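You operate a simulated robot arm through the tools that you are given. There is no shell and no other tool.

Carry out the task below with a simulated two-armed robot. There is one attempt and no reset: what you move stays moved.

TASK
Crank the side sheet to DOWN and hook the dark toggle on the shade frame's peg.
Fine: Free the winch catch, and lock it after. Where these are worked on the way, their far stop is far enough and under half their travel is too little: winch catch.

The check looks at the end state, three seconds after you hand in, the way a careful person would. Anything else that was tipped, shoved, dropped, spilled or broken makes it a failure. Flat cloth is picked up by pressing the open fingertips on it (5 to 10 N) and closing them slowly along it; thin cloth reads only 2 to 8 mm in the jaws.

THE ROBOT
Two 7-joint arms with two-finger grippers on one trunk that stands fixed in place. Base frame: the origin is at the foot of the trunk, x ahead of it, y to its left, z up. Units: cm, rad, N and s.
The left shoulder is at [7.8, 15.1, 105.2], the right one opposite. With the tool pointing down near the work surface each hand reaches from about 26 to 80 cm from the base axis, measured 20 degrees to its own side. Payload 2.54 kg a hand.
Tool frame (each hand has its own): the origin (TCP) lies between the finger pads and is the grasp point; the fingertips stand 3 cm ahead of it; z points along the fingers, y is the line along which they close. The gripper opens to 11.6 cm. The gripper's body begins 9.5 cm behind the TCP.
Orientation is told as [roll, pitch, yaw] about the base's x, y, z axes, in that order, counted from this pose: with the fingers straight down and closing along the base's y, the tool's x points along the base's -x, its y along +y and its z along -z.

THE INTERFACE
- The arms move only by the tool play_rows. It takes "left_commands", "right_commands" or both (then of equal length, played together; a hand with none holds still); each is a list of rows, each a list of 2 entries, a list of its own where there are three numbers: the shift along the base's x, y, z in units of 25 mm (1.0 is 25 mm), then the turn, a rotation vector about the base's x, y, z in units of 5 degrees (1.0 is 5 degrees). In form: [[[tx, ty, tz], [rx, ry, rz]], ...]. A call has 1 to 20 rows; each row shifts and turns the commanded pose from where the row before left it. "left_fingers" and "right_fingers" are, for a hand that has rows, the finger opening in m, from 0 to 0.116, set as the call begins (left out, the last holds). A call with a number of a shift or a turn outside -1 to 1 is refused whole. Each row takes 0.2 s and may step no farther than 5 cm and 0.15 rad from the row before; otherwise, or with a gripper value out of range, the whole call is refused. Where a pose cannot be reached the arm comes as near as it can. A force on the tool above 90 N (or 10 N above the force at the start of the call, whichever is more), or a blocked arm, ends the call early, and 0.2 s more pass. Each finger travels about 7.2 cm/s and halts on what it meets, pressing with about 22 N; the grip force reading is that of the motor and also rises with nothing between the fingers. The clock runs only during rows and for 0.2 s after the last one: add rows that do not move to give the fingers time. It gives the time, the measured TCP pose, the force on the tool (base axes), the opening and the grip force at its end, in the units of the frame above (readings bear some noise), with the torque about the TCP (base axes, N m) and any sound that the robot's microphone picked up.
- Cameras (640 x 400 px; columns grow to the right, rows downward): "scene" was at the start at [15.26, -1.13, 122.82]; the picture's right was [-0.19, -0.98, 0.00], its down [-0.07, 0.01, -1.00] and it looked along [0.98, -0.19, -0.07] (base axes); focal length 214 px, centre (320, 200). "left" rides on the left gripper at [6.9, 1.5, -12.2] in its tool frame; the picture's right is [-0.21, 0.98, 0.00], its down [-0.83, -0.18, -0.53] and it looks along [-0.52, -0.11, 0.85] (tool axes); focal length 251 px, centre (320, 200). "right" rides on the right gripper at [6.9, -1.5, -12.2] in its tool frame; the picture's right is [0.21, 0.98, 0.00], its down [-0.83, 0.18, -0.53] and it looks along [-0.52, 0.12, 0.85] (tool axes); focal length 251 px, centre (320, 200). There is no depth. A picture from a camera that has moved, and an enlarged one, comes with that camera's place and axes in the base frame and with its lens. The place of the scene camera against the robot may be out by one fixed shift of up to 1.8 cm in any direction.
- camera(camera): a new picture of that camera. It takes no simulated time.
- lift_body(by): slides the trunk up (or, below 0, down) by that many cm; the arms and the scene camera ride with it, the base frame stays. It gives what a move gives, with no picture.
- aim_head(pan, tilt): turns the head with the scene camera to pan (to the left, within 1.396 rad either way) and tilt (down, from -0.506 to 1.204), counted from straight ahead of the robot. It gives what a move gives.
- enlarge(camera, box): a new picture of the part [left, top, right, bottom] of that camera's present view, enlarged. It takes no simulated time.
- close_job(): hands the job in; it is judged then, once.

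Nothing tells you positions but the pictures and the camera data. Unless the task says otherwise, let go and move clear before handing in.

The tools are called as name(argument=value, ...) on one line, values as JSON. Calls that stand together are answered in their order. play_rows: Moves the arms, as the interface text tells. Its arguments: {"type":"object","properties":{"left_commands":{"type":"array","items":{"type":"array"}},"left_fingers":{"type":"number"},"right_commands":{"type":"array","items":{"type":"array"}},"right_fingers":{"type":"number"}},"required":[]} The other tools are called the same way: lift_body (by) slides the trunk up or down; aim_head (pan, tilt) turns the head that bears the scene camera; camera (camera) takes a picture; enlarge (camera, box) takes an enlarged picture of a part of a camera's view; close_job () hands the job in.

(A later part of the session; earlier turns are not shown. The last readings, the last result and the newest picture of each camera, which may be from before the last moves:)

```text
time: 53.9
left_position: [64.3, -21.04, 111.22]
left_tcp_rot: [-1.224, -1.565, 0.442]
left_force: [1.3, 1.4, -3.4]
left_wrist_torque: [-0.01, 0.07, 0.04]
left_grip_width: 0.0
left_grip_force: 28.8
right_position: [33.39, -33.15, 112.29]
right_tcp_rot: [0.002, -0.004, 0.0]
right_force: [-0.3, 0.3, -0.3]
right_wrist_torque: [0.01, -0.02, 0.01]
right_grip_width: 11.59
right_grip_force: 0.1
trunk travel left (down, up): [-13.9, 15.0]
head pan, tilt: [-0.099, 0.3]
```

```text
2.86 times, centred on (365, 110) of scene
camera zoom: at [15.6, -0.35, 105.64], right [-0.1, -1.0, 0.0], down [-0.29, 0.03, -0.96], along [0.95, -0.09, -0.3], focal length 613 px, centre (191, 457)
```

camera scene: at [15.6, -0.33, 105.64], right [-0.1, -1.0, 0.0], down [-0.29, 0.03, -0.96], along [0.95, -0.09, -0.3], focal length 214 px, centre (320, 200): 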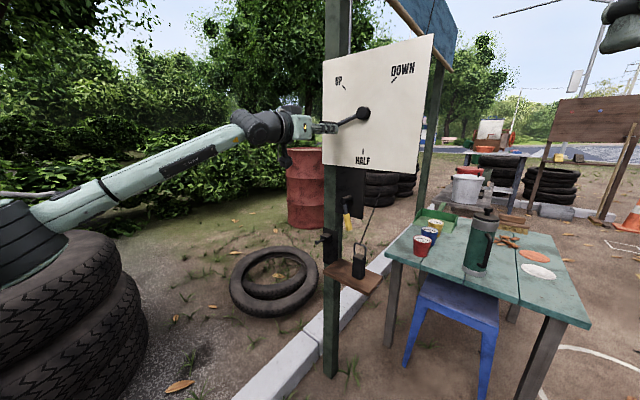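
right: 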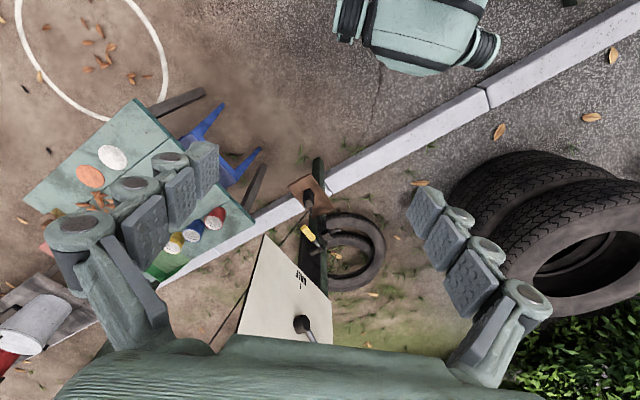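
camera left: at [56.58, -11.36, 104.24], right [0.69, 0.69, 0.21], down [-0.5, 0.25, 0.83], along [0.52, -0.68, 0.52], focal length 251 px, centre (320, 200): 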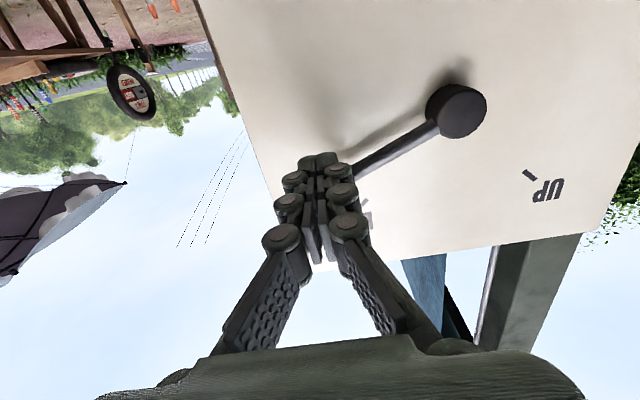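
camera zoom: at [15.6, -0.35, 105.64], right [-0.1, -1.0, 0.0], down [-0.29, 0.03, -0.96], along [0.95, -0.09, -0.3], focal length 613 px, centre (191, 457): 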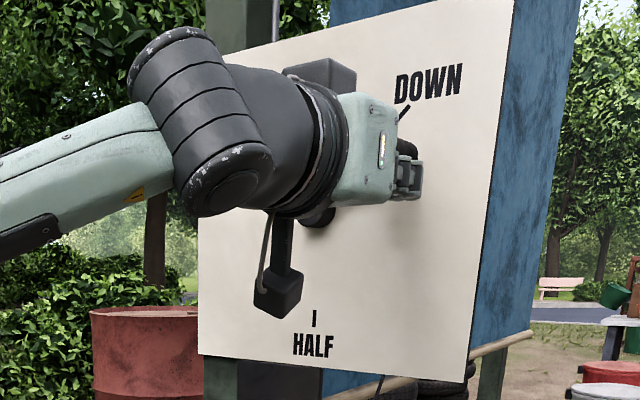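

Crank is at about 20° past horizontal, needing ~45° (DOWN). Continue carefully.

play_rows(left_commands=[[[0.031, 0.031, 0.316], [0, 0, 0]], [[0.048, 0.048, 0.312], [0, 0, 0]], [[0.068, 0.068, 0.3], [0, 0, 0]]])

camera(camera="left")

enlarge(camera="scene", box=[290, 40, 440, 180])

```text
time: 54.7
left_position: [64.22, -20.73, 113.69]
left_tcp_rot: [-2.314, -1.567, 1.527]
left_force: [-0.6, 0.5, -0.1]
left_wrist_torque: [0.0, 0.02, -0.01]
left_grip_width: 0.0
left_grip_force: 28.7
right_position: [33.31, -33.15, 112.41]
right_tcp_rot: [0.002, -0.003, 0.0]
right_force: [-0.2, -0.3, -0.3]
right_wrist_torque: [-0.02, -0.03, 0.02]
right_grip_width: 11.57
right_grip_force: 0.0
trunk travel left (down, up): [-13.9, 15.0]
head pan, tilt: [-0.099, 0.3]
```

```text
taken
camera left: at [56.76, -11.04, 106.77], right [0.69, 0.69, 0.21], down [-0.51, 0.25, 0.82], along [0.52, -0.68, 0.52], focal length 251 px, centre (320, 200)
```

left: 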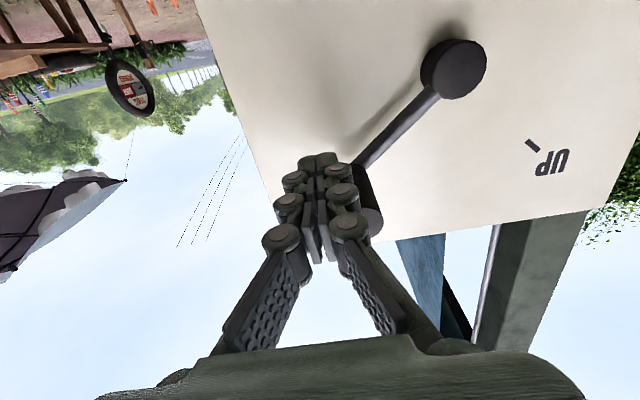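

```text
2.86 times, centred on (365, 110) of scene
camera zoom: at [15.52, -0.37, 105.67], right [-0.1, -1.0, 0.0], down [-0.29, 0.03, -0.96], along [0.95, -0.09, -0.3], focal length 613 px, centre (191, 457)
```

zoom: 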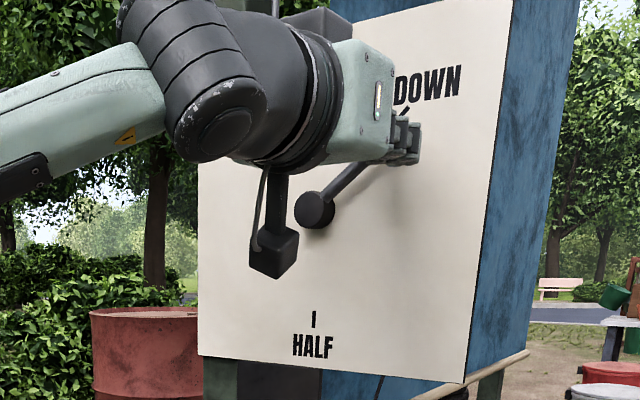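

play_rows(left_commands=[[[0.12, 0.12, 0.2], [0, 0, 0]], [[0.12, 0.12, 0.2], [0, 0, 0]]])

camera(camera="left")

enlarge(camera="scene", box=[330, 50, 430, 150])

```text
time: 55.3
left_position: [65.11, -20.11, 114.52]
left_tcp_rot: [-0.876, -1.567, 0.089]
left_force: [-4.5, -2.3, -3.8]
left_wrist_torque: [0.04, -0.01, -0.02]
left_grip_width: 0.01
left_grip_force: 28.6
right_position: [33.26, -33.17, 112.33]
right_tcp_rot: [0.003, -0.005, 0.0]
right_force: [0.1, -0.2, -0.1]
right_wrist_torque: [0.0, -0.01, -0.03]
right_grip_width: 11.58
right_grip_force: 0.0
trunk travel left (down, up): [-13.9, 15.0]
head pan, tilt: [-0.099, 0.3]
```

```text
taken
camera left: at [57.44, -10.46, 107.57], right [0.69, 0.69, 0.21], down [-0.5, 0.25, 0.83], along [0.52, -0.68, 0.52], focal length 251 px, centre (320, 200)
```

left: 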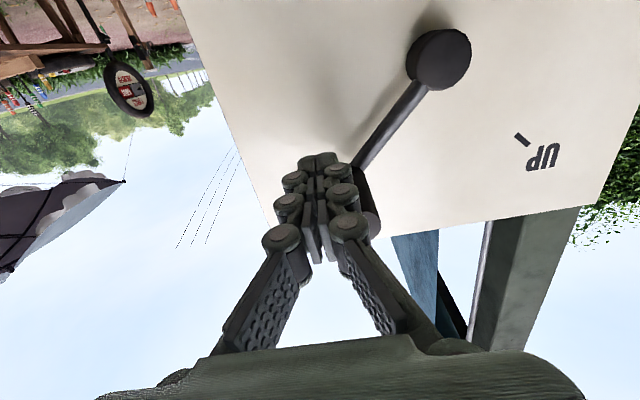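

```text
4.00 times, centred on (380, 100) of scene
camera zoom: at [15.53, -0.39, 105.65], right [-0.1, -1.0, 0.0], down [-0.29, 0.03, -0.96], along [0.95, -0.09, -0.3], focal length 858 px, centre (80, 600)
```

zoom: 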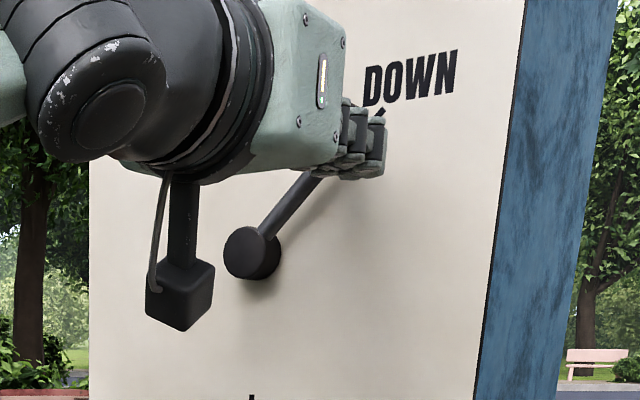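

play_rows(left_commands=[[[0.1, 0.1, 0.14], [0, 0, 0]], [[0.0, 0.0, 0.0], [0, 0, 0]]])

play_rows(left_commands=[[[-0.15, -0.15, -0.15], [0, 0, 0]], [[-0.5, 0.5, 0], [0, 0, 0]], [[-0.5, 0.5, 0], [0, 0, 0]], [[-0.5, 0.5, 0], [0, 0, 0]], [[-0.5, 0.5, 0], [0, 0, 0]], [[-0.5, 0.5, 0], [0, 0, 0]], [[0, 0, -1], [0, 0, 0]], [[0, 0, -1], [0, 0, 0]], [[0, 0, -1], [0, 0, 0]], [[0, 0, 0], [0, 0, 0]]])

camera(camera="left")

camera(camera="scene")

enlarge(camera="scene", box=[290, 40, 440, 180])

```text
time: 55.9
left_position: [65.22, -20.18, 114.49]
left_tcp_rot: [-0.405, -1.562, -0.383]
left_force: [-20.6, -1.5, -22.6]
left_wrist_torque: [0.03, 0.17, 0.05]
left_grip_width: 0.0
left_grip_force: 29.1
right_position: [33.43, -33.36, 112.37]
right_tcp_rot: [0.004, -0.006, -0.001]
right_force: [0.1, -0.1, 0.2]
right_wrist_torque: [0.02, 0.03, 0.0]
right_grip_width: 11.61
right_grip_force: 0.1
trunk travel left (down, up): [-13.9, 15.0]
head pan, tilt: [-0.099, 0.3]
```

```text
time: 58.1
left_position: [58.74, -13.81, 106.98]
left_tcp_rot: [-1.31, -1.567, 0.526]
left_force: [-0.8, -0.3, 1.2]
left_wrist_torque: [0.03, 0.02, 0.01]
left_grip_width: 0.0
left_grip_force: 29.1
right_position: [33.42, -33.15, 112.28]
right_tcp_rot: [0.003, -0.001, 0.0]
right_force: [1.1, -0.9, 0.1]
right_wrist_torque: [-0.01, -0.02, 0.01]
right_grip_width: 11.61
right_grip_force: 0.0
trunk travel left (down, up): [-13.9, 15.0]
head pan, tilt: [-0.099, 0.3]
```

```text
taken
camera left: at [51.11, -4.23, 100.06], right [0.69, 0.69, 0.21], down [-0.5, 0.25, 0.83], along [0.52, -0.68, 0.52], focal length 251 px, centre (320, 200)
```

left: 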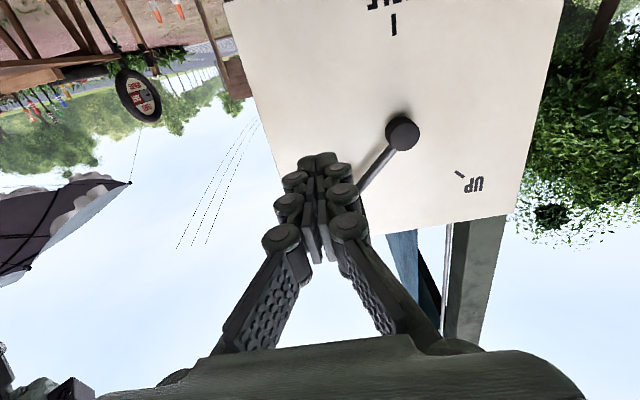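

```text
taken
camera scene: at [15.57, -0.35, 105.65], right [-0.1, -1.0, 0.0], down [-0.29, 0.03, -0.96], along [0.95, -0.09, -0.3], focal length 214 px, centre (320, 200)
```

scene: 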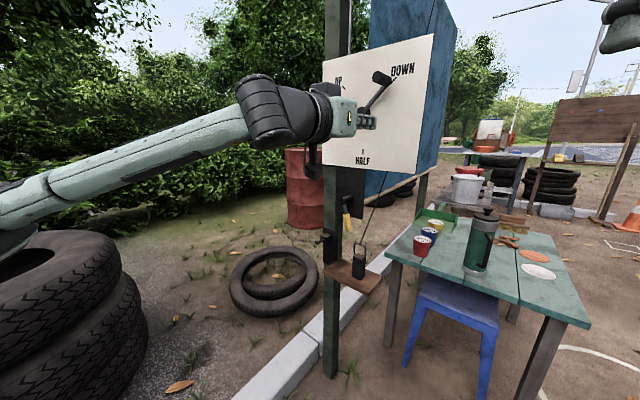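

```text
2.86 times, centred on (365, 110) of scene
camera zoom: at [15.57, -0.35, 105.65], right [-0.1, -1.0, 0.0], down [-0.29, 0.03, -0.96], along [0.95, -0.09, -0.3], focal length 613 px, centre (191, 457)
```

zoom: 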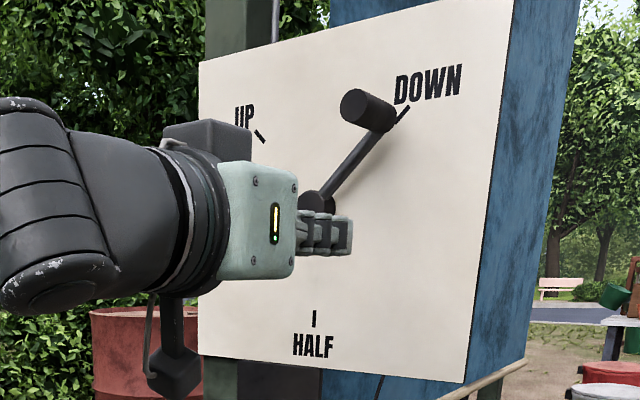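

The push met a firm stop with the arm pointing at DOWN's tick, and the sheet is fully lowered. Now I go back to the catch lever to lock it, approaching its left side from below.

play_rows(left_commands=[[[0.349, 0.314, -0.995], [0, 0, 0]], [[0.349, 0.314, -0.995], [0, 0, 0]], [[0.349, 0.314, -0.995], [0, 0, 0]], [[0.349, 0.314, -0.995], [0, 0, 0]], [[0.349, 0.314, -0.995], [0, 0, 0]], [[0.349, 0.314, -0.995], [0, 0, 0]], [[0.349, 0.314, -0.995], [0, 0, 0]], [[0.349, 0.314, -0.995], [0, 0, 0]], [[0.349, 0.314, -0.995], [0, 0, 0]], [[0.349, 0.314, -0.995], [0, 0, 0]], [[0.349, 0.314, -0.995], [0, 0, 0]], [[0, 0, 0], [0, 0, 0]]])

camera(camera="left")

enlarge(camera="scene", box=[290, 50, 440, 200])

enlarge(camera="scene", box=[310, 170, 400, 290])

```text
time: 60.7
left_position: [68.3, -5.35, 79.62]
left_tcp_rot: [-1.255, -1.568, 0.47]
left_force: [-0.8, -0.3, 0.1]
left_wrist_torque: [0.01, -0.01, 0.01]
left_grip_width: 0.0
left_grip_force: 28.7
right_position: [33.36, -33.24, 112.3]
right_tcp_rot: [0.002, -0.003, 0.001]
right_force: [-0.2, -0.9, -0.5]
right_wrist_torque: [-0.02, 0.04, 0.01]
right_grip_width: 11.59
right_grip_force: 0.1
trunk travel left (down, up): [-13.9, 15.0]
head pan, tilt: [-0.099, 0.3]
```

```text
taken
camera left: at [60.7, 4.34, 72.66], right [0.69, 0.69, 0.21], down [-0.5, 0.25, 0.83], along [0.52, -0.68, 0.52], focal length 251 px, centre (320, 200)
```

left: 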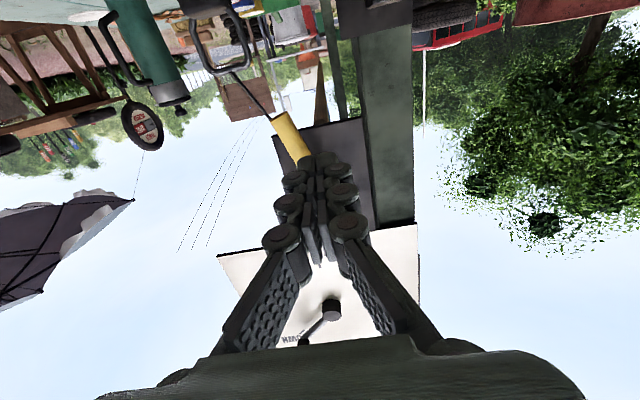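

```text
2.67 times, centred on (365, 125) of scene
camera zoom: at [15.57, -0.35, 105.65], right [-0.1, -1.0, 0.0], down [-0.29, 0.03, -0.96], along [0.95, -0.09, -0.3], focal length 572 px, centre (200, 400)
```

zoom: 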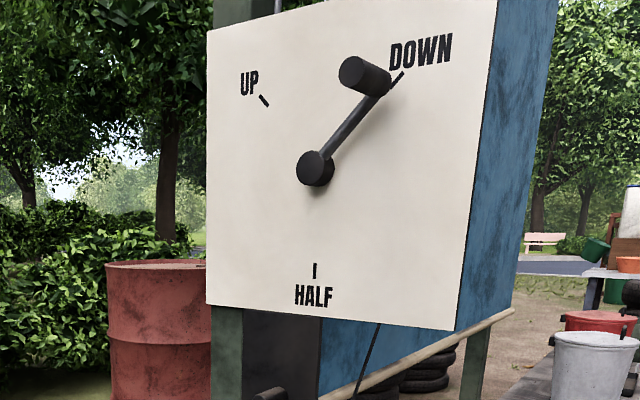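

```text
3.33 times, centred on (355, 230) of scene
camera zoom: at [15.57, -0.35, 105.65], right [-0.1, -1.0, 0.0], down [-0.29, 0.03, -0.96], along [0.95, -0.09, -0.3], focal length 715 px, centre (203, 100)
```

zoom: 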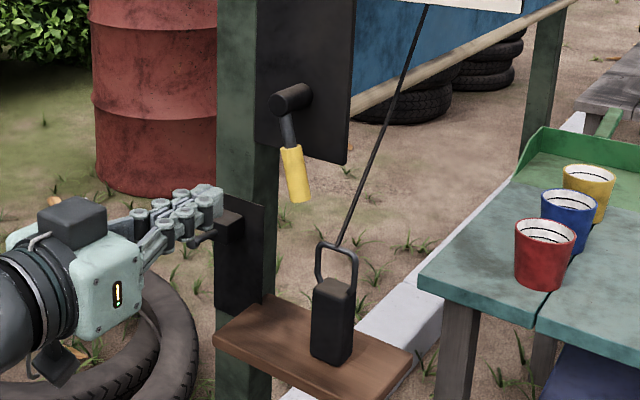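

Crank is at DOWN. The lever tip is just right of my finger axis with clearance. Inserting beside it.

play_rows(left_commands=[[[0.471, -0.471, 0], [0, 0, 0]], [[0.471, -0.471, 0], [0, 0, 0]], [[0.471, -0.471, 0], [0, 0, 0]], [[0.471, -0.471, 0], [0, 0, 0]], [[0.471, -0.471, 0], [0, 0, 0]], [[0.471, -0.471, 0], [0, 0, 0]], [[0, 0, 0], [0, 0, 0]]])

camera(camera="left")

enlarge(camera="scene", box=[310, 170, 400, 290])

```text
time: 62.3
left_position: [75.48, -12.39, 79.51]
left_tcp_rot: [-1.239, -1.567, 0.456]
left_force: [-0.2, -0.3, -0.6]
left_wrist_torque: [-0.01, 0.04, 0.02]
left_grip_width: 0.02
left_grip_force: 28.2
right_position: [33.41, -33.28, 112.34]
right_tcp_rot: [0.002, -0.002, 0.001]
right_force: [0.3, 0.8, 0.3]
right_wrist_torque: [-0.02, 0.0, -0.02]
right_grip_width: 11.61
right_grip_force: 0.0
trunk travel left (down, up): [-13.9, 15.0]
head pan, tilt: [-0.099, 0.3]
```

```text
taken
camera left: at [67.77, -2.78, 72.72], right [0.69, 0.69, 0.21], down [-0.5, 0.25, 0.83], along [0.52, -0.68, 0.52], focal length 251 px, centre (320, 200)
```

left: 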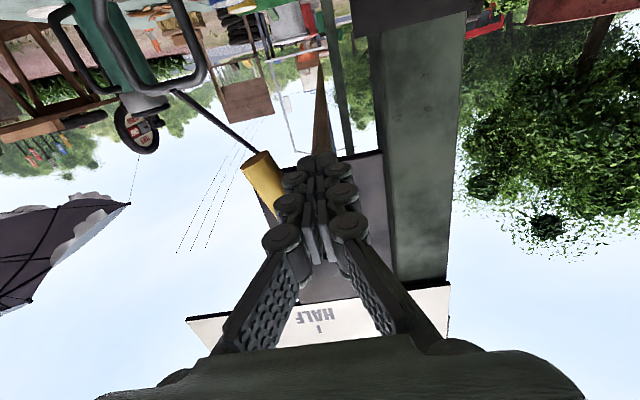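

```text
3.33 times, centred on (355, 230) of scene
camera zoom: at [15.56, -0.36, 105.65], right [-0.1, -1.0, 0.0], down [-0.29, 0.03, -0.96], along [0.95, -0.09, -0.3], focal length 715 px, centre (203, 100)
```

zoom: 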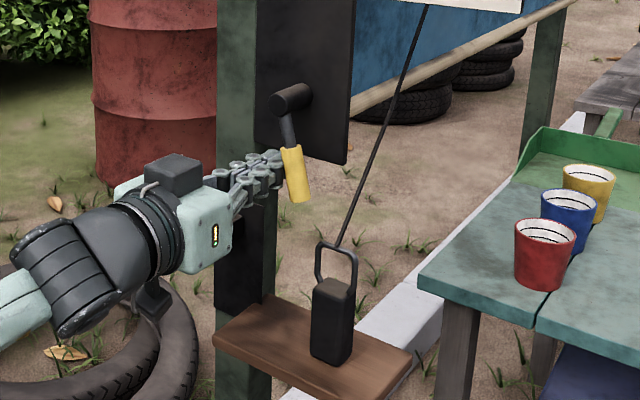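

play_rows(left_commands=[[[-0.201, -0.201, 0.012], [0, 0, 0]], [[-0.224, -0.224, 0.008], [0, 0, 0]], [[-0.221, -0.221, 0.048], [0, 0, 0]], [[-0.215, -0.215, 0.084], [0, 0, 0]], [[-0.207, -0.207, 0.12], [0, 0, 0]]])

enlarge(camera="scene", box=[310, 170, 400, 290])

camera(camera="left")

```text
time: 63.5
left_position: [72.75, -15.14, 80.18]
left_tcp_rot: [-1.235, -1.566, 0.451]
left_force: [0.4, -0.8, -0.3]
left_wrist_torque: [-0.03, 0.0, 0.02]
left_grip_width: 0.0
left_grip_force: 28.5
right_position: [33.43, -33.3, 112.25]
right_tcp_rot: [0.001, -0.002, 0.0]
right_force: [-0.3, -0.4, 0.4]
right_wrist_torque: [0.03, -0.01, 0.0]
right_grip_width: 11.6
right_grip_force: 0.0
trunk travel left (down, up): [-13.9, 15.0]
head pan, tilt: [-0.099, 0.3]
```

```text
3.33 times, centred on (355, 230) of scene
camera zoom: at [15.57, -0.35, 105.65], right [-0.1, -1.0, 0.0], down [-0.29, 0.03, -0.96], along [0.95, -0.09, -0.3], focal length 715 px, centre (203, 100)
```

zoom: 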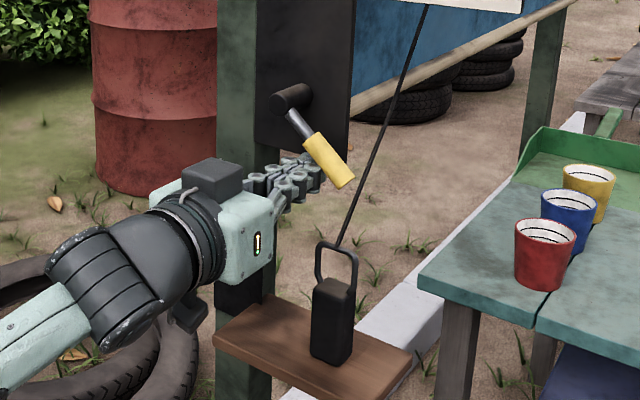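

```text
taken
camera left: at [65.06, -5.46, 73.38], right [0.69, 0.69, 0.21], down [-0.5, 0.25, 0.83], along [0.52, -0.68, 0.52], focal length 251 px, centre (320, 200)
```

left: 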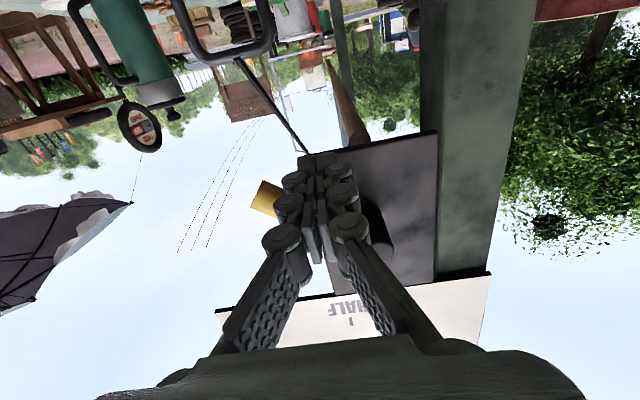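

Lever follows. Continue up to its stop.

play_rows(left_commands=[[[-0.195, -0.195, 0.156], [0, 0, 0]], [[-0.178, -0.178, 0.188], [0, 0, 0]], [[-0.161, -0.161, 0.216], [0, 0, 0]], [[-0.144, -0.144, 0.244], [0, 0, 0]], [[-0.119, -0.119, 0.268], [0, 0, 0]]])

play_rows(left_commands=[[[-0.05, -0.05, 0.2], [0, 0, 0]], [[-0.03, -0.03, 0.2], [0, 0, 0]]])

enlarge(camera="scene", box=[310, 170, 400, 290])

```text
time: 64.7
left_position: [70.69, -17.24, 82.9]
left_tcp_rot: [-1.287, -1.567, 0.504]
left_force: [0.0, 0.8, -0.3]
left_wrist_torque: [0.0, -0.01, 0.01]
left_grip_width: 0.0
left_grip_force: 28.3
right_position: [33.37, -33.18, 112.4]
right_tcp_rot: [0.002, -0.002, 0.002]
right_force: [0.0, -0.5, -0.1]
right_wrist_torque: [-0.02, 0.02, 0.03]
right_grip_width: 11.58
right_grip_force: 0.0
trunk travel left (down, up): [-13.9, 15.0]
head pan, tilt: [-0.099, 0.3]
```

```text
time: 65.3
left_position: [70.57, -17.33, 83.94]
left_tcp_rot: [-1.232, -1.566, 0.452]
left_force: [0.0, 0.1, -0.2]
left_wrist_torque: [0.02, 0.02, -0.02]
left_grip_width: 0.02
left_grip_force: 28.8
right_position: [33.34, -33.17, 112.3]
right_tcp_rot: [0.0, -0.002, -0.001]
right_force: [0.3, 0.3, -0.3]
right_wrist_torque: [0.02, 0.01, -0.01]
right_grip_width: 11.61
right_grip_force: 0.0
trunk travel left (down, up): [-13.9, 15.0]
head pan, tilt: [-0.099, 0.3]
```

```text
3.33 times, centred on (355, 230) of scene
camera zoom: at [15.57, -0.36, 105.65], right [-0.1, -1.0, 0.0], down [-0.29, 0.03, -0.96], along [0.95, -0.09, -0.3], focal length 715 px, centre (203, 100)
```

zoom: 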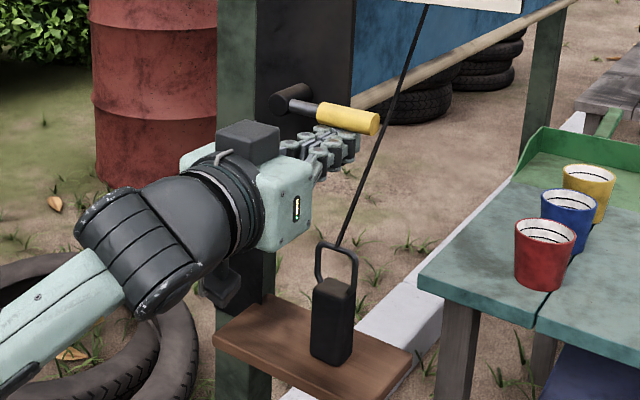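

play_rows(left_commands=[[[0, 0, 0.12], [0, 0, 0]], [[0, 0, 0.12], [0, 0, 0]]])

play_rows(left_commands=[[[0, 0, 0.12], [0, 0, 0]], [[0, 0, 0.0], [0, 0, 0]]])

enlarge(camera="scene", box=[310, 170, 400, 290])

```text
time: 65.9
left_position: [70.59, -17.22, 84.05]
left_tcp_rot: [-0.573, -1.561, -0.208]
left_force: [-5.0, 2.1, -13.4]
left_wrist_torque: [0.11, 0.06, -0.02]
left_grip_width: 0.6
left_grip_force: 28.6
right_position: [33.55, -33.21, 112.15]
right_tcp_rot: [0.002, -0.001, -0.001]
right_force: [0.4, -0.3, 0.8]
right_wrist_torque: [-0.02, -0.03, 0.02]
right_grip_width: 11.61
right_grip_force: 0.0
trunk travel left (down, up): [-13.9, 15.0]
head pan, tilt: [-0.099, 0.3]
```

```text
time: 66.5
left_position: [70.66, -17.36, 84.11]
left_tcp_rot: [-0.464, -1.557, -0.319]
left_force: [-8.3, 3.7, -28.1]
left_wrist_torque: [0.16, 0.09, -0.02]
left_grip_width: 0.58
left_grip_force: 28.6
right_position: [33.75, -33.3, 112.14]
right_tcp_rot: [0.0, 0.001, 0.001]
right_force: [-0.8, -0.4, 0.3]
right_wrist_torque: [0.0, 0.02, 0.0]
right_grip_width: 11.61
right_grip_force: 0.1
trunk travel left (down, up): [-13.9, 15.0]
head pan, tilt: [-0.099, 0.3]
```

```text
3.33 times, centred on (355, 230) of scene
camera zoom: at [15.75, -0.39, 105.59], right [-0.1, -1.0, 0.0], down [-0.3, 0.03, -0.95], along [0.95, -0.09, -0.3], focal length 715 px, centre (203, 100)
```

zoom: 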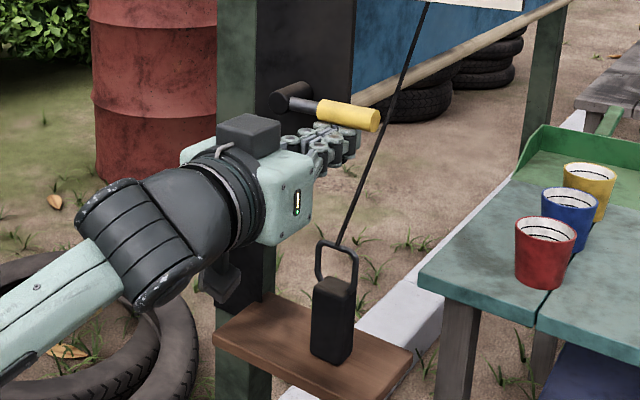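

The lever is back against its upper stop (28 N, unmoved), so the catch is locked. I'll back off and tilt the hand 40° below horizontal for the toggle.

play_rows(left_commands=[[[0, 0, -0.4], [0, 0, 0]], [[0, 0, -0.5], [0, 0, 0]], [[-0.6, 0.6, 0], [0, 0, 0]], [[-0.6, 0.6, 0], [0, 0, 0]], [[-0.6, 0.6, 0], [0, 0, 0]], [[-0.6, 0.6, 0], [0, 0, 0]], [[0, 0, -0.4], [0.707, 0.707, 0]], [[0, 0, -0.4], [0.707, 0.707, 0]], [[0, 0, -0.4], [0.707, 0.707, 0]], [[0, 0, -0.4], [0.707, 0.707, 0]], [[0, 0, -0.4], [0.707, 0.707, 0]], [[0, 0, -0.4], [0.707, 0.707, 0]], [[0, 0, -0.4], [0.707, 0.707, 0]], [[0, 0, -0.4], [0.707, 0.707, 0]], [[0, 0, 0], [0, 0, 0]]], left_fingers=0.0)

play_rows(left_commands=[[[0, 0, 0], [0, 0, 0]], [[0, 0, 0], [0, 0, 0]], [[0, 0, 0], [0, 0, 0]], [[0, 0, 0], [0, 0, 0]], [[0, 0, 0], [0, 0, 0]]], left_fingers=0.075)

camera(camera="left")

enlarge(camera="scene", box=[300, 170, 400, 300])

```text
time: 69.7
left_position: [64.6, -11.29, 74.66]
left_tcp_rot: [-0.001, -0.871, -0.78]
left_force: [0.0, -0.3, -0.6]
left_wrist_torque: [-0.03, 0.02, 0.0]
left_grip_width: 0.0
left_grip_force: 28.6
right_position: [33.45, -33.19, 112.31]
right_tcp_rot: [0.003, -0.002, 0.0]
right_force: [0.2, 0.6, -0.3]
right_wrist_torque: [-0.02, -0.01, -0.01]
right_grip_width: 11.63
right_grip_force: 0.1
trunk travel left (down, up): [-13.9, 15.0]
head pan, tilt: [-0.099, 0.3]
```

```text
time: 70.9
left_position: [64.49, -11.29, 74.52]
left_tcp_rot: [-0.003, -0.872, -0.778]
left_force: [0.0, 0.0, 0.4]
left_wrist_torque: [0.03, 0.02, -0.02]
left_grip_width: 7.52
left_grip_force: 0.0
right_position: [33.35, -33.16, 112.34]
right_tcp_rot: [0.002, -0.001, -0.001]
right_force: [0.1, 0.5, -0.4]
right_wrist_torque: [0.0, 0.01, -0.01]
right_grip_width: 11.58
right_grip_force: 0.0
trunk travel left (down, up): [-13.9, 15.0]
head pan, tilt: [-0.099, 0.3]
```

```text
taken
camera left: at [55.76, -0.5, 77.17], right [0.79, 0.6, 0.16], down [-0.04, -0.21, 0.98], along [0.62, -0.77, -0.14], focal length 251 px, centre (320, 200)
```

left: 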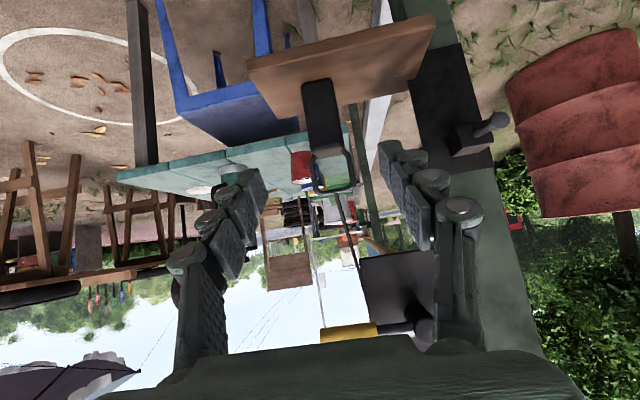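

```text
3.08 times, centred on (350, 235) of scene
camera zoom: at [15.56, -0.35, 105.65], right [-0.1, -1.0, 0.0], down [-0.29, 0.03, -0.96], along [0.95, -0.09, -0.3], focal length 660 px, centre (228, 92)
```

zoom: 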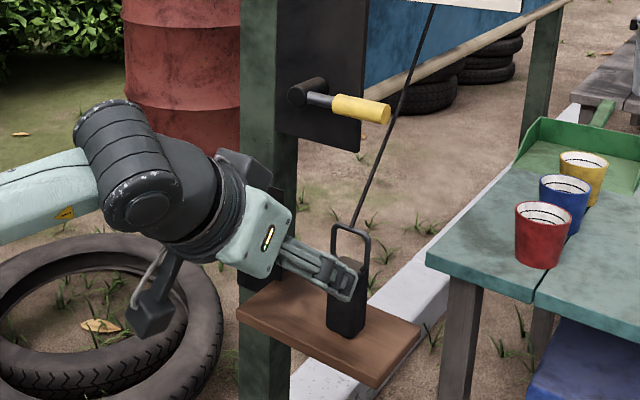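

A clear view of the toggle, shelf and peg. Zooming to measure them.

enlarge(camera="left", box=[240, 20, 420, 220])

enlarge(camera="left", box=[400, 60, 540, 200])

```text
2.00 times, centred on (330, 120) of left
camera zoom: at [55.76, -0.5, 77.17], right [0.79, 0.6, 0.16], down [-0.04, -0.21, 0.98], along [0.62, -0.77, -0.14], focal length 503 px, centre (300, 360)
```

zoom: 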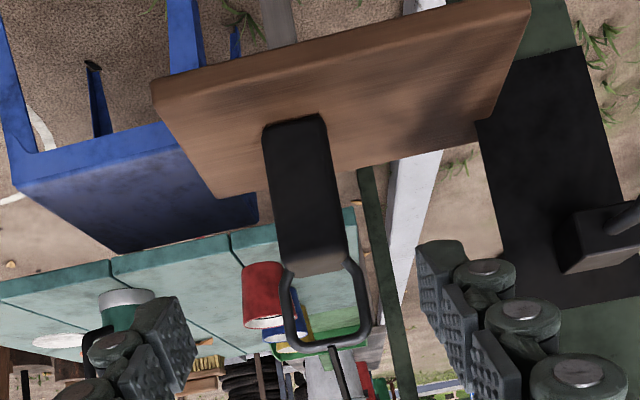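

```text
2.86 times, centred on (470, 130) of left
camera zoom: at [55.76, -0.5, 77.17], right [0.79, 0.6, 0.16], down [-0.04, -0.21, 0.98], along [0.62, -0.77, -0.14], focal length 718 px, centre (-109, 400)
```

zoom: 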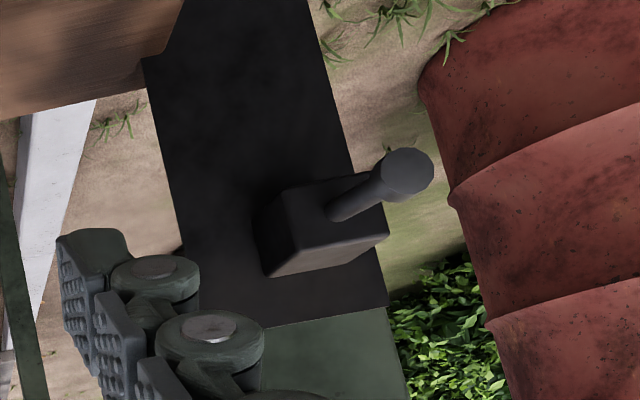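

Toggle body spans about z 61.5–68.6 at (72.6, -18.6), its loop top is at ~72.7, and the peg tip is near (80.1, -6, 70). I'll advance along the tilted tool axis to straddle the body.

play_rows(left_commands=[[[0.463, -0.418, -0.487], [0, 0, 0]], [[0.463, -0.418, -0.487], [0, 0, 0]], [[0.463, -0.418, -0.487], [0, 0, 0]], [[0.463, -0.418, -0.487], [0, 0, 0]], [[0, 0, 0], [0, 0, 0]]])

camera(camera="left")

enlarge(camera="scene", box=[310, 200, 400, 300])

```text
time: 72.1
left_position: [69.28, -15.42, 69.64]
left_tcp_rot: [-0.002, -0.873, -0.78]
left_force: [-0.5, -0.5, -1.1]
left_wrist_torque: [0.03, -0.04, -0.01]
left_grip_width: 7.49
left_grip_force: 0.0
right_position: [33.47, -33.15, 112.3]
right_tcp_rot: [0.002, -0.003, -0.001]
right_force: [-0.7, 0.4, -0.6]
right_wrist_torque: [0.0, 0.02, 0.03]
right_grip_width: 11.6
right_grip_force: 0.1
trunk travel left (down, up): [-13.9, 15.0]
head pan, tilt: [-0.099, 0.3]
```

```text
taken
camera left: at [60.48, -4.68, 72.24], right [0.79, 0.6, 0.16], down [-0.04, -0.21, 0.98], along [0.62, -0.77, -0.14], focal length 251 px, centre (320, 200)
```

left: 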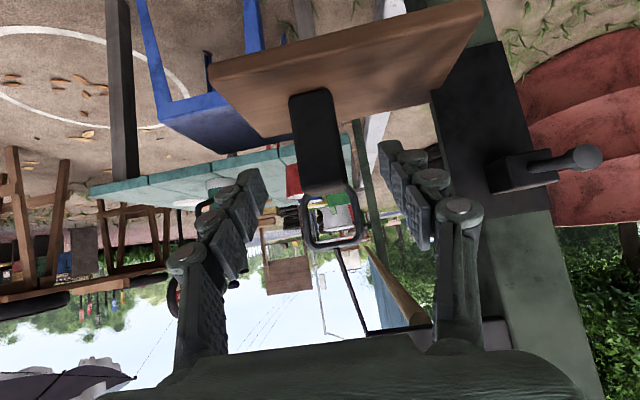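

```text
4.00 times, centred on (355, 250) of scene
camera zoom: at [15.57, -0.36, 105.65], right [-0.1, -1.0, 0.0], down [-0.29, 0.03, -0.96], along [0.95, -0.09, -0.3], focal length 858 px, centre (180, 0)
```

zoom: 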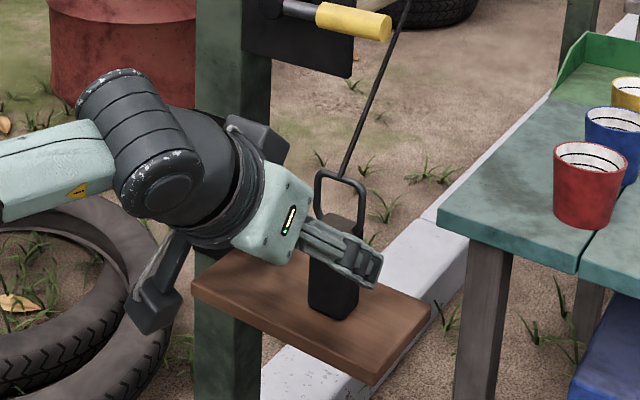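

play_rows(left_commands=[[[0.443, -0.424, -0.485], [0, 0, 0]], [[0.443, -0.424, -0.485], [0, 0, 0]], [[0.443, -0.424, -0.485], [0, 0, 0]], [[0, 0, 0], [0, 0, 0]]])

camera(camera="left")

enlarge(camera="scene", box=[310, 200, 400, 300])

```text
time: 73.1
left_position: [72.52, -18.69, 66.16]
left_tcp_rot: [-0.003, -0.873, -0.778]
left_force: [1.3, 0.6, 0.5]
left_wrist_torque: [0.0, -0.03, 0.01]
left_grip_width: 7.53
left_grip_force: 0.1
right_position: [33.31, -33.19, 112.3]
right_tcp_rot: [0.001, -0.002, 0.0]
right_force: [-0.2, 0.3, 0.0]
right_wrist_torque: [-0.03, 0.03, 0.0]
right_grip_width: 11.57
right_grip_force: 0.0
trunk travel left (down, up): [-13.9, 15.0]
head pan, tilt: [-0.099, 0.3]
```

```text
taken
camera left: at [63.77, -7.87, 68.57], right [0.79, 0.6, 0.16], down [-0.04, -0.21, 0.98], along [0.62, -0.77, -0.14], focal length 251 px, centre (320, 200)
```

left: 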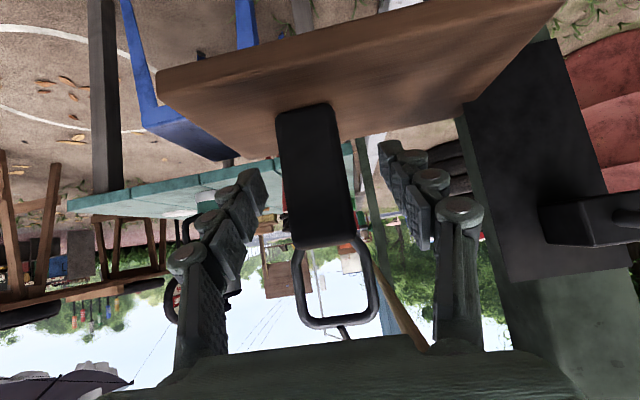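

```text
4.00 times, centred on (355, 250) of scene
camera zoom: at [15.56, -0.36, 105.65], right [-0.1, -1.0, 0.0], down [-0.29, 0.03, -0.96], along [0.95, -0.09, -0.3], focal length 858 px, centre (180, 0)
```

zoom: 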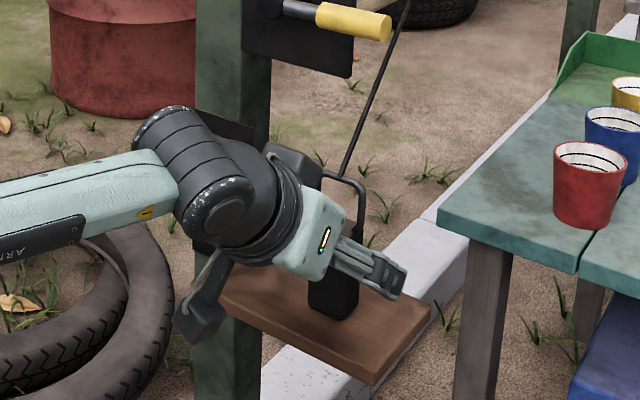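

The body is between the fingers. Closing on it.

play_rows(left_commands=[[[0, 0, 0], [0, 0, 0]], [[0, 0, 0], [0, 0, 0]], [[0, 0, 0], [0, 0, 0]]], left_fingers=0.042)

play_rows(left_commands=[[[0, 0, 0], [0, 0, 0]], [[0, 0, 0], [0, 0, 0]], [[0, 0, 0], [0, 0, 0]], [[0, 0, 0], [0, 0, 0]]], left_fingers=0.0)

camera(camera="left")

```text
time: 73.9
left_position: [72.43, -18.65, 66.0]
left_tcp_rot: [-0.004, -0.872, -0.778]
left_force: [-1.2, 0.3, 0.5]
left_wrist_torque: [-0.02, 0.05, 0.01]
left_grip_width: 4.21
left_grip_force: 0.0
right_position: [33.42, -33.12, 112.31]
right_tcp_rot: [0.002, -0.002, -0.001]
right_force: [-1.0, 0.0, 0.1]
right_wrist_torque: [-0.01, 0.01, -0.04]
right_grip_width: 11.59
right_grip_force: 0.1
trunk travel left (down, up): [-13.9, 15.0]
head pan, tilt: [-0.099, 0.3]
```

```text
time: 74.9
left_position: [72.51, -18.64, 66.07]
left_tcp_rot: [-0.003, -0.871, -0.779]
left_force: [-0.6, -0.8, 0.2]
left_wrist_torque: [0.0, 0.03, -0.02]
left_grip_width: 3.27
left_grip_force: 22.0
right_position: [33.4, -33.15, 112.32]
right_tcp_rot: [0.003, -0.004, 0.001]
right_force: [-0.6, -0.2, 0.9]
right_wrist_torque: [0.01, 0.0, -0.03]
right_grip_width: 11.57
right_grip_force: 0.0
trunk travel left (down, up): [-13.9, 15.0]
head pan, tilt: [-0.099, 0.3]
```

```text
taken
camera left: at [63.76, -7.86, 68.61], right [0.79, 0.6, 0.16], down [-0.04, -0.21, 0.98], along [0.62, -0.77, -0.14], focal length 251 px, centre (320, 200)
```

left: 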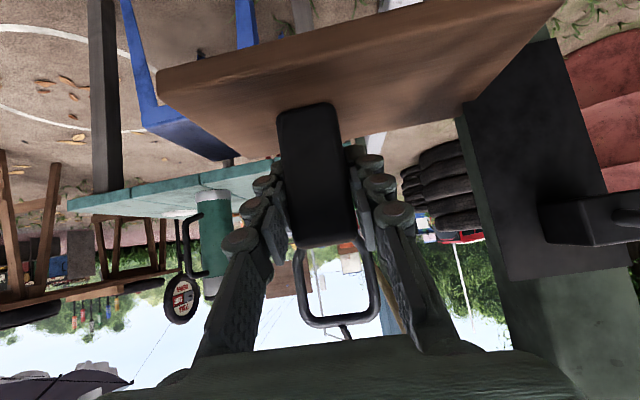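

Gripped at 3.27 cm. Lift 2 cm and check.

play_rows(left_commands=[[[0, 0, 0.2], [0, 0, 0]], [[0, 0, 0.2], [0, 0, 0]], [[0, 0, 0.2], [0, 0, 0]], [[0, 0, 0.2], [0, 0, 0]], [[0, 0, 0], [0, 0, 0]]])

camera(camera="left")

enlarge(camera="scene", box=[310, 180, 410, 300])

```text
time: 76.1
left_position: [72.56, -18.62, 68.02]
left_tcp_rot: [-0.002, -0.874, -0.78]
left_force: [-0.3, 0.3, -1.0]
left_wrist_torque: [0.01, -0.01, 0.02]
left_grip_width: 3.31
left_grip_force: 22.2
right_position: [33.31, -33.09, 112.3]
right_tcp_rot: [0.002, 0.001, -0.002]
right_force: [0.3, -0.4, 0.6]
right_wrist_torque: [-0.01, 0.01, 0.0]
right_grip_width: 11.6
right_grip_force: 0.1
trunk travel left (down, up): [-13.9, 15.0]
head pan, tilt: [-0.099, 0.3]
```

```text
taken
camera left: at [63.76, -7.83, 70.62], right [0.79, 0.6, 0.16], down [-0.04, -0.21, 0.98], along [0.62, -0.77, -0.14], focal length 251 px, centre (320, 200)
```

left: 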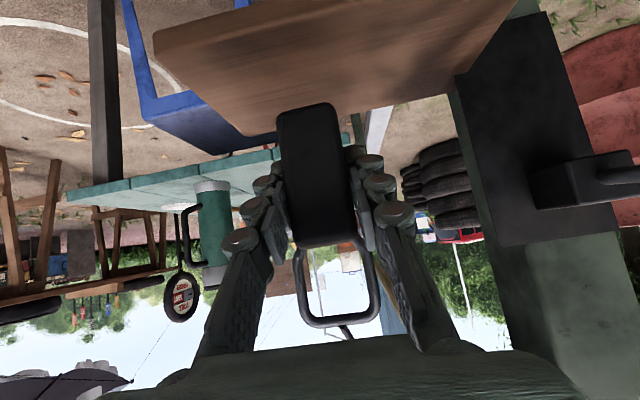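

```text
3.33 times, centred on (360, 240) of scene
camera zoom: at [15.56, -0.36, 105.65], right [-0.1, -1.0, 0.0], down [-0.29, 0.03, -0.96], along [0.95, -0.09, -0.3], focal length 715 px, centre (187, 67)
```

zoom: 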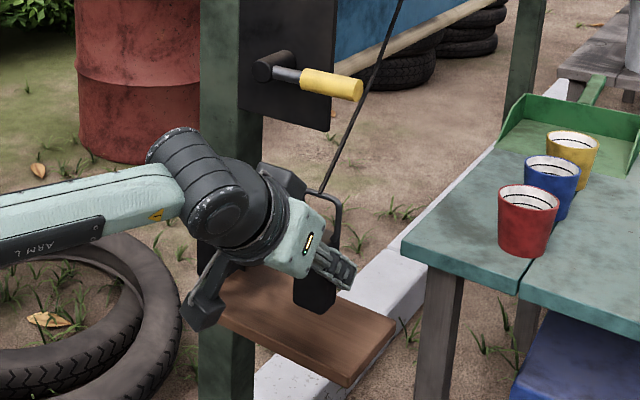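

Lifted freely and light. Refined peg: tip ≈ (79.4, -5.75, 70.4), base ≈ (81.6, -8.3, 70.0), almost horizontal along the board normal. I'll back off from the shelf and watch the force from the cord.

play_rows(left_commands=[[[-0.5, 0.5, 0], [0, 0, 0]], [[-0.5, 0.5, 0], [0, 0, 0]], [[0, 0, 0], [0, 0, 0]]])

play_rows(left_commands=[[[-0.5, 0.5, 0], [0, 0, 0]], [[-0.5, 0.5, 0], [0, 0, 0]], [[-0.5, 0.5, 0], [0, 0, 0]], [[0, 0, 0], [0, 0, 0]]])

camera(camera="left")

camera(camera="scene")

```text
time: 76.9
left_position: [70.04, -16.09, 68.02]
left_tcp_rot: [-0.004, -0.872, -0.778]
left_force: [0.1, 0.6, -0.4]
left_wrist_torque: [-0.03, -0.01, 0.0]
left_grip_width: 3.29
left_grip_force: 21.7
right_position: [33.35, -33.14, 112.28]
right_tcp_rot: [0.002, -0.001, 0.0]
right_force: [0.2, 0.4, -1.0]
right_wrist_torque: [0.01, 0.01, 0.01]
right_grip_width: 11.64
right_grip_force: 0.1
trunk travel left (down, up): [-13.9, 15.0]
head pan, tilt: [-0.099, 0.3]
```

```text
time: 77.9
left_position: [66.2, -12.29, 68.02]
left_tcp_rot: [-0.001, -0.874, -0.778]
left_force: [0.6, -0.1, -0.5]
left_wrist_torque: [0.0, -0.02, -0.02]
left_grip_width: 3.3
left_grip_force: 22.2
right_position: [33.36, -33.21, 112.32]
right_tcp_rot: [0.002, -0.002, -0.001]
right_force: [0.7, -0.4, 0.4]
right_wrist_torque: [0.01, 0.01, 0.02]
right_grip_width: 11.61
right_grip_force: 0.0
trunk travel left (down, up): [-13.9, 15.0]
head pan, tilt: [-0.099, 0.3]
```

```text
taken
camera left: at [57.49, -1.57, 70.61], right [0.79, 0.6, 0.16], down [-0.04, -0.21, 0.98], along [0.62, -0.77, -0.14], focal length 251 px, centre (320, 200)
```

left: 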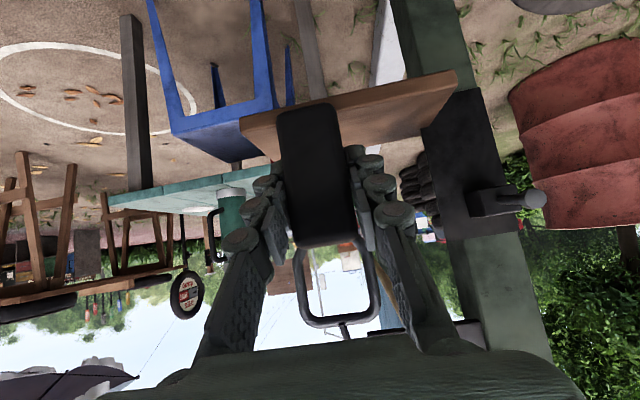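

```text
taken
camera scene: at [15.56, -0.35, 105.65], right [-0.1, -1.0, 0.0], down [-0.29, 0.03, -0.96], along [0.95, -0.09, -0.3], focal length 214 px, centre (320, 200)
```

scene: 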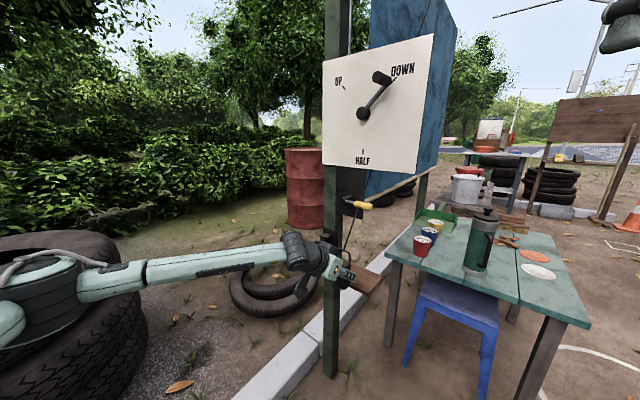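

No cord pull. Peg tip re-triangulates to (79.45, -5.75, 70.39). Moving sideways to line up the loop in front of the peg.

play_rows(left_commands=[[[0.551, 0.551, -0.13], [0, 0, 0]], [[0.551, 0.551, -0.13], [0, 0, 0]], [[0.551, 0.551, -0.13], [0, 0, 0]], [[0.551, 0.551, -0.13], [0, 0, 0]], [[0, 0, 0], [0, 0, 0]]])

play_rows(left_commands=[[[0.551, 0.551, -0.13], [0, 0, 0]], [[0.551, 0.551, -0.13], [0, 0, 0]], [[0.551, 0.551, -0.13], [0, 0, 0]], [[0, 0, 0], [0, 0, 0]]])

camera(camera="left")

enlarge(camera="scene", box=[290, 180, 400, 300])

```text
time: 79.1
left_position: [71.7, -6.8, 66.84]
left_tcp_rot: [-0.003, -0.873, -0.779]
left_force: [0.3, 0.9, -0.6]
left_wrist_torque: [0.01, -0.02, -0.02]
left_grip_width: 3.3
left_grip_force: 21.5
right_position: [33.35, -33.15, 112.41]
right_tcp_rot: [0.001, -0.002, 0.0]
right_force: [0.0, 0.4, 0.5]
right_wrist_torque: [-0.04, 0.02, -0.02]
right_grip_width: 11.6
right_grip_force: 0.0
trunk travel left (down, up): [-13.9, 15.0]
head pan, tilt: [-0.099, 0.3]
```

```text
time: 80.1
left_position: [75.91, -2.84, 65.67]
left_tcp_rot: [-0.003, -0.874, -0.779]
left_force: [0.0, 0.0, -0.4]
left_wrist_torque: [0.02, 0.01, 0.02]
left_grip_width: 3.29
left_grip_force: 22.9
right_position: [33.29, -33.16, 112.36]
right_tcp_rot: [0.001, -0.003, 0.001]
right_force: [-0.7, 0.3, -0.3]
right_wrist_torque: [0.02, 0.01, 0.0]
right_grip_width: 11.61
right_grip_force: 0.0
trunk travel left (down, up): [-13.9, 15.0]
head pan, tilt: [-0.099, 0.3]
```

```text
taken
camera left: at [67.19, 8.0, 68.33], right [0.79, 0.6, 0.16], down [-0.04, -0.21, 0.98], along [0.62, -0.77, -0.14], focal length 251 px, centre (320, 200)
```

left: 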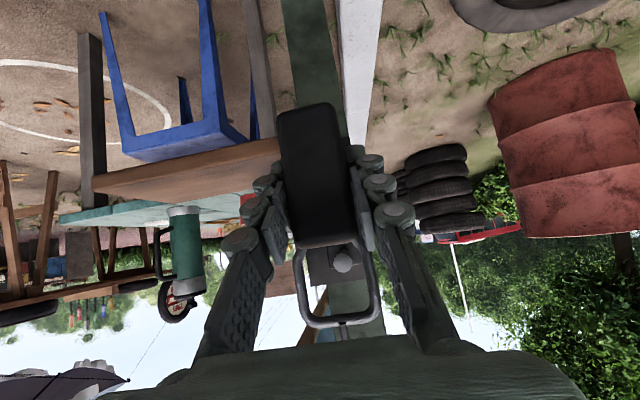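

```text
3.33 times, centred on (345, 240) of scene
camera zoom: at [15.57, -0.35, 105.65], right [-0.1, -1.0, 0.0], down [-0.29, 0.03, -0.96], along [0.95, -0.09, -0.3], focal length 715 px, centre (237, 67)
```

zoom: 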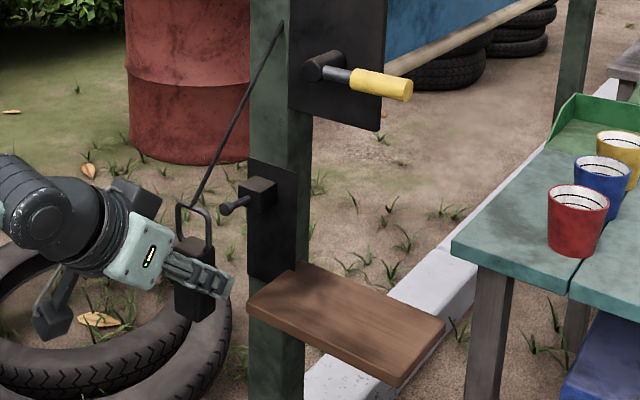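

The peg cap is visible through the loop. Zooming to check centring.

enlarge(camera="left", box=[270, 210, 410, 350])

```text
2.86 times, centred on (340, 280) of left
camera zoom: at [67.19, 8.0, 68.33], right [0.79, 0.6, 0.16], down [-0.04, -0.21, 0.98], along [0.62, -0.77, -0.14], focal length 718 px, centre (263, -29)
```

zoom: 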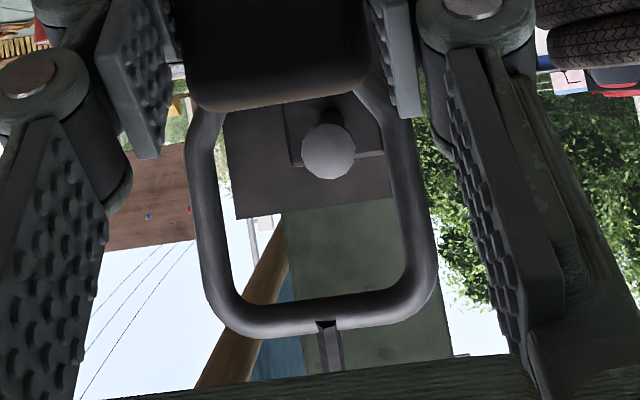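

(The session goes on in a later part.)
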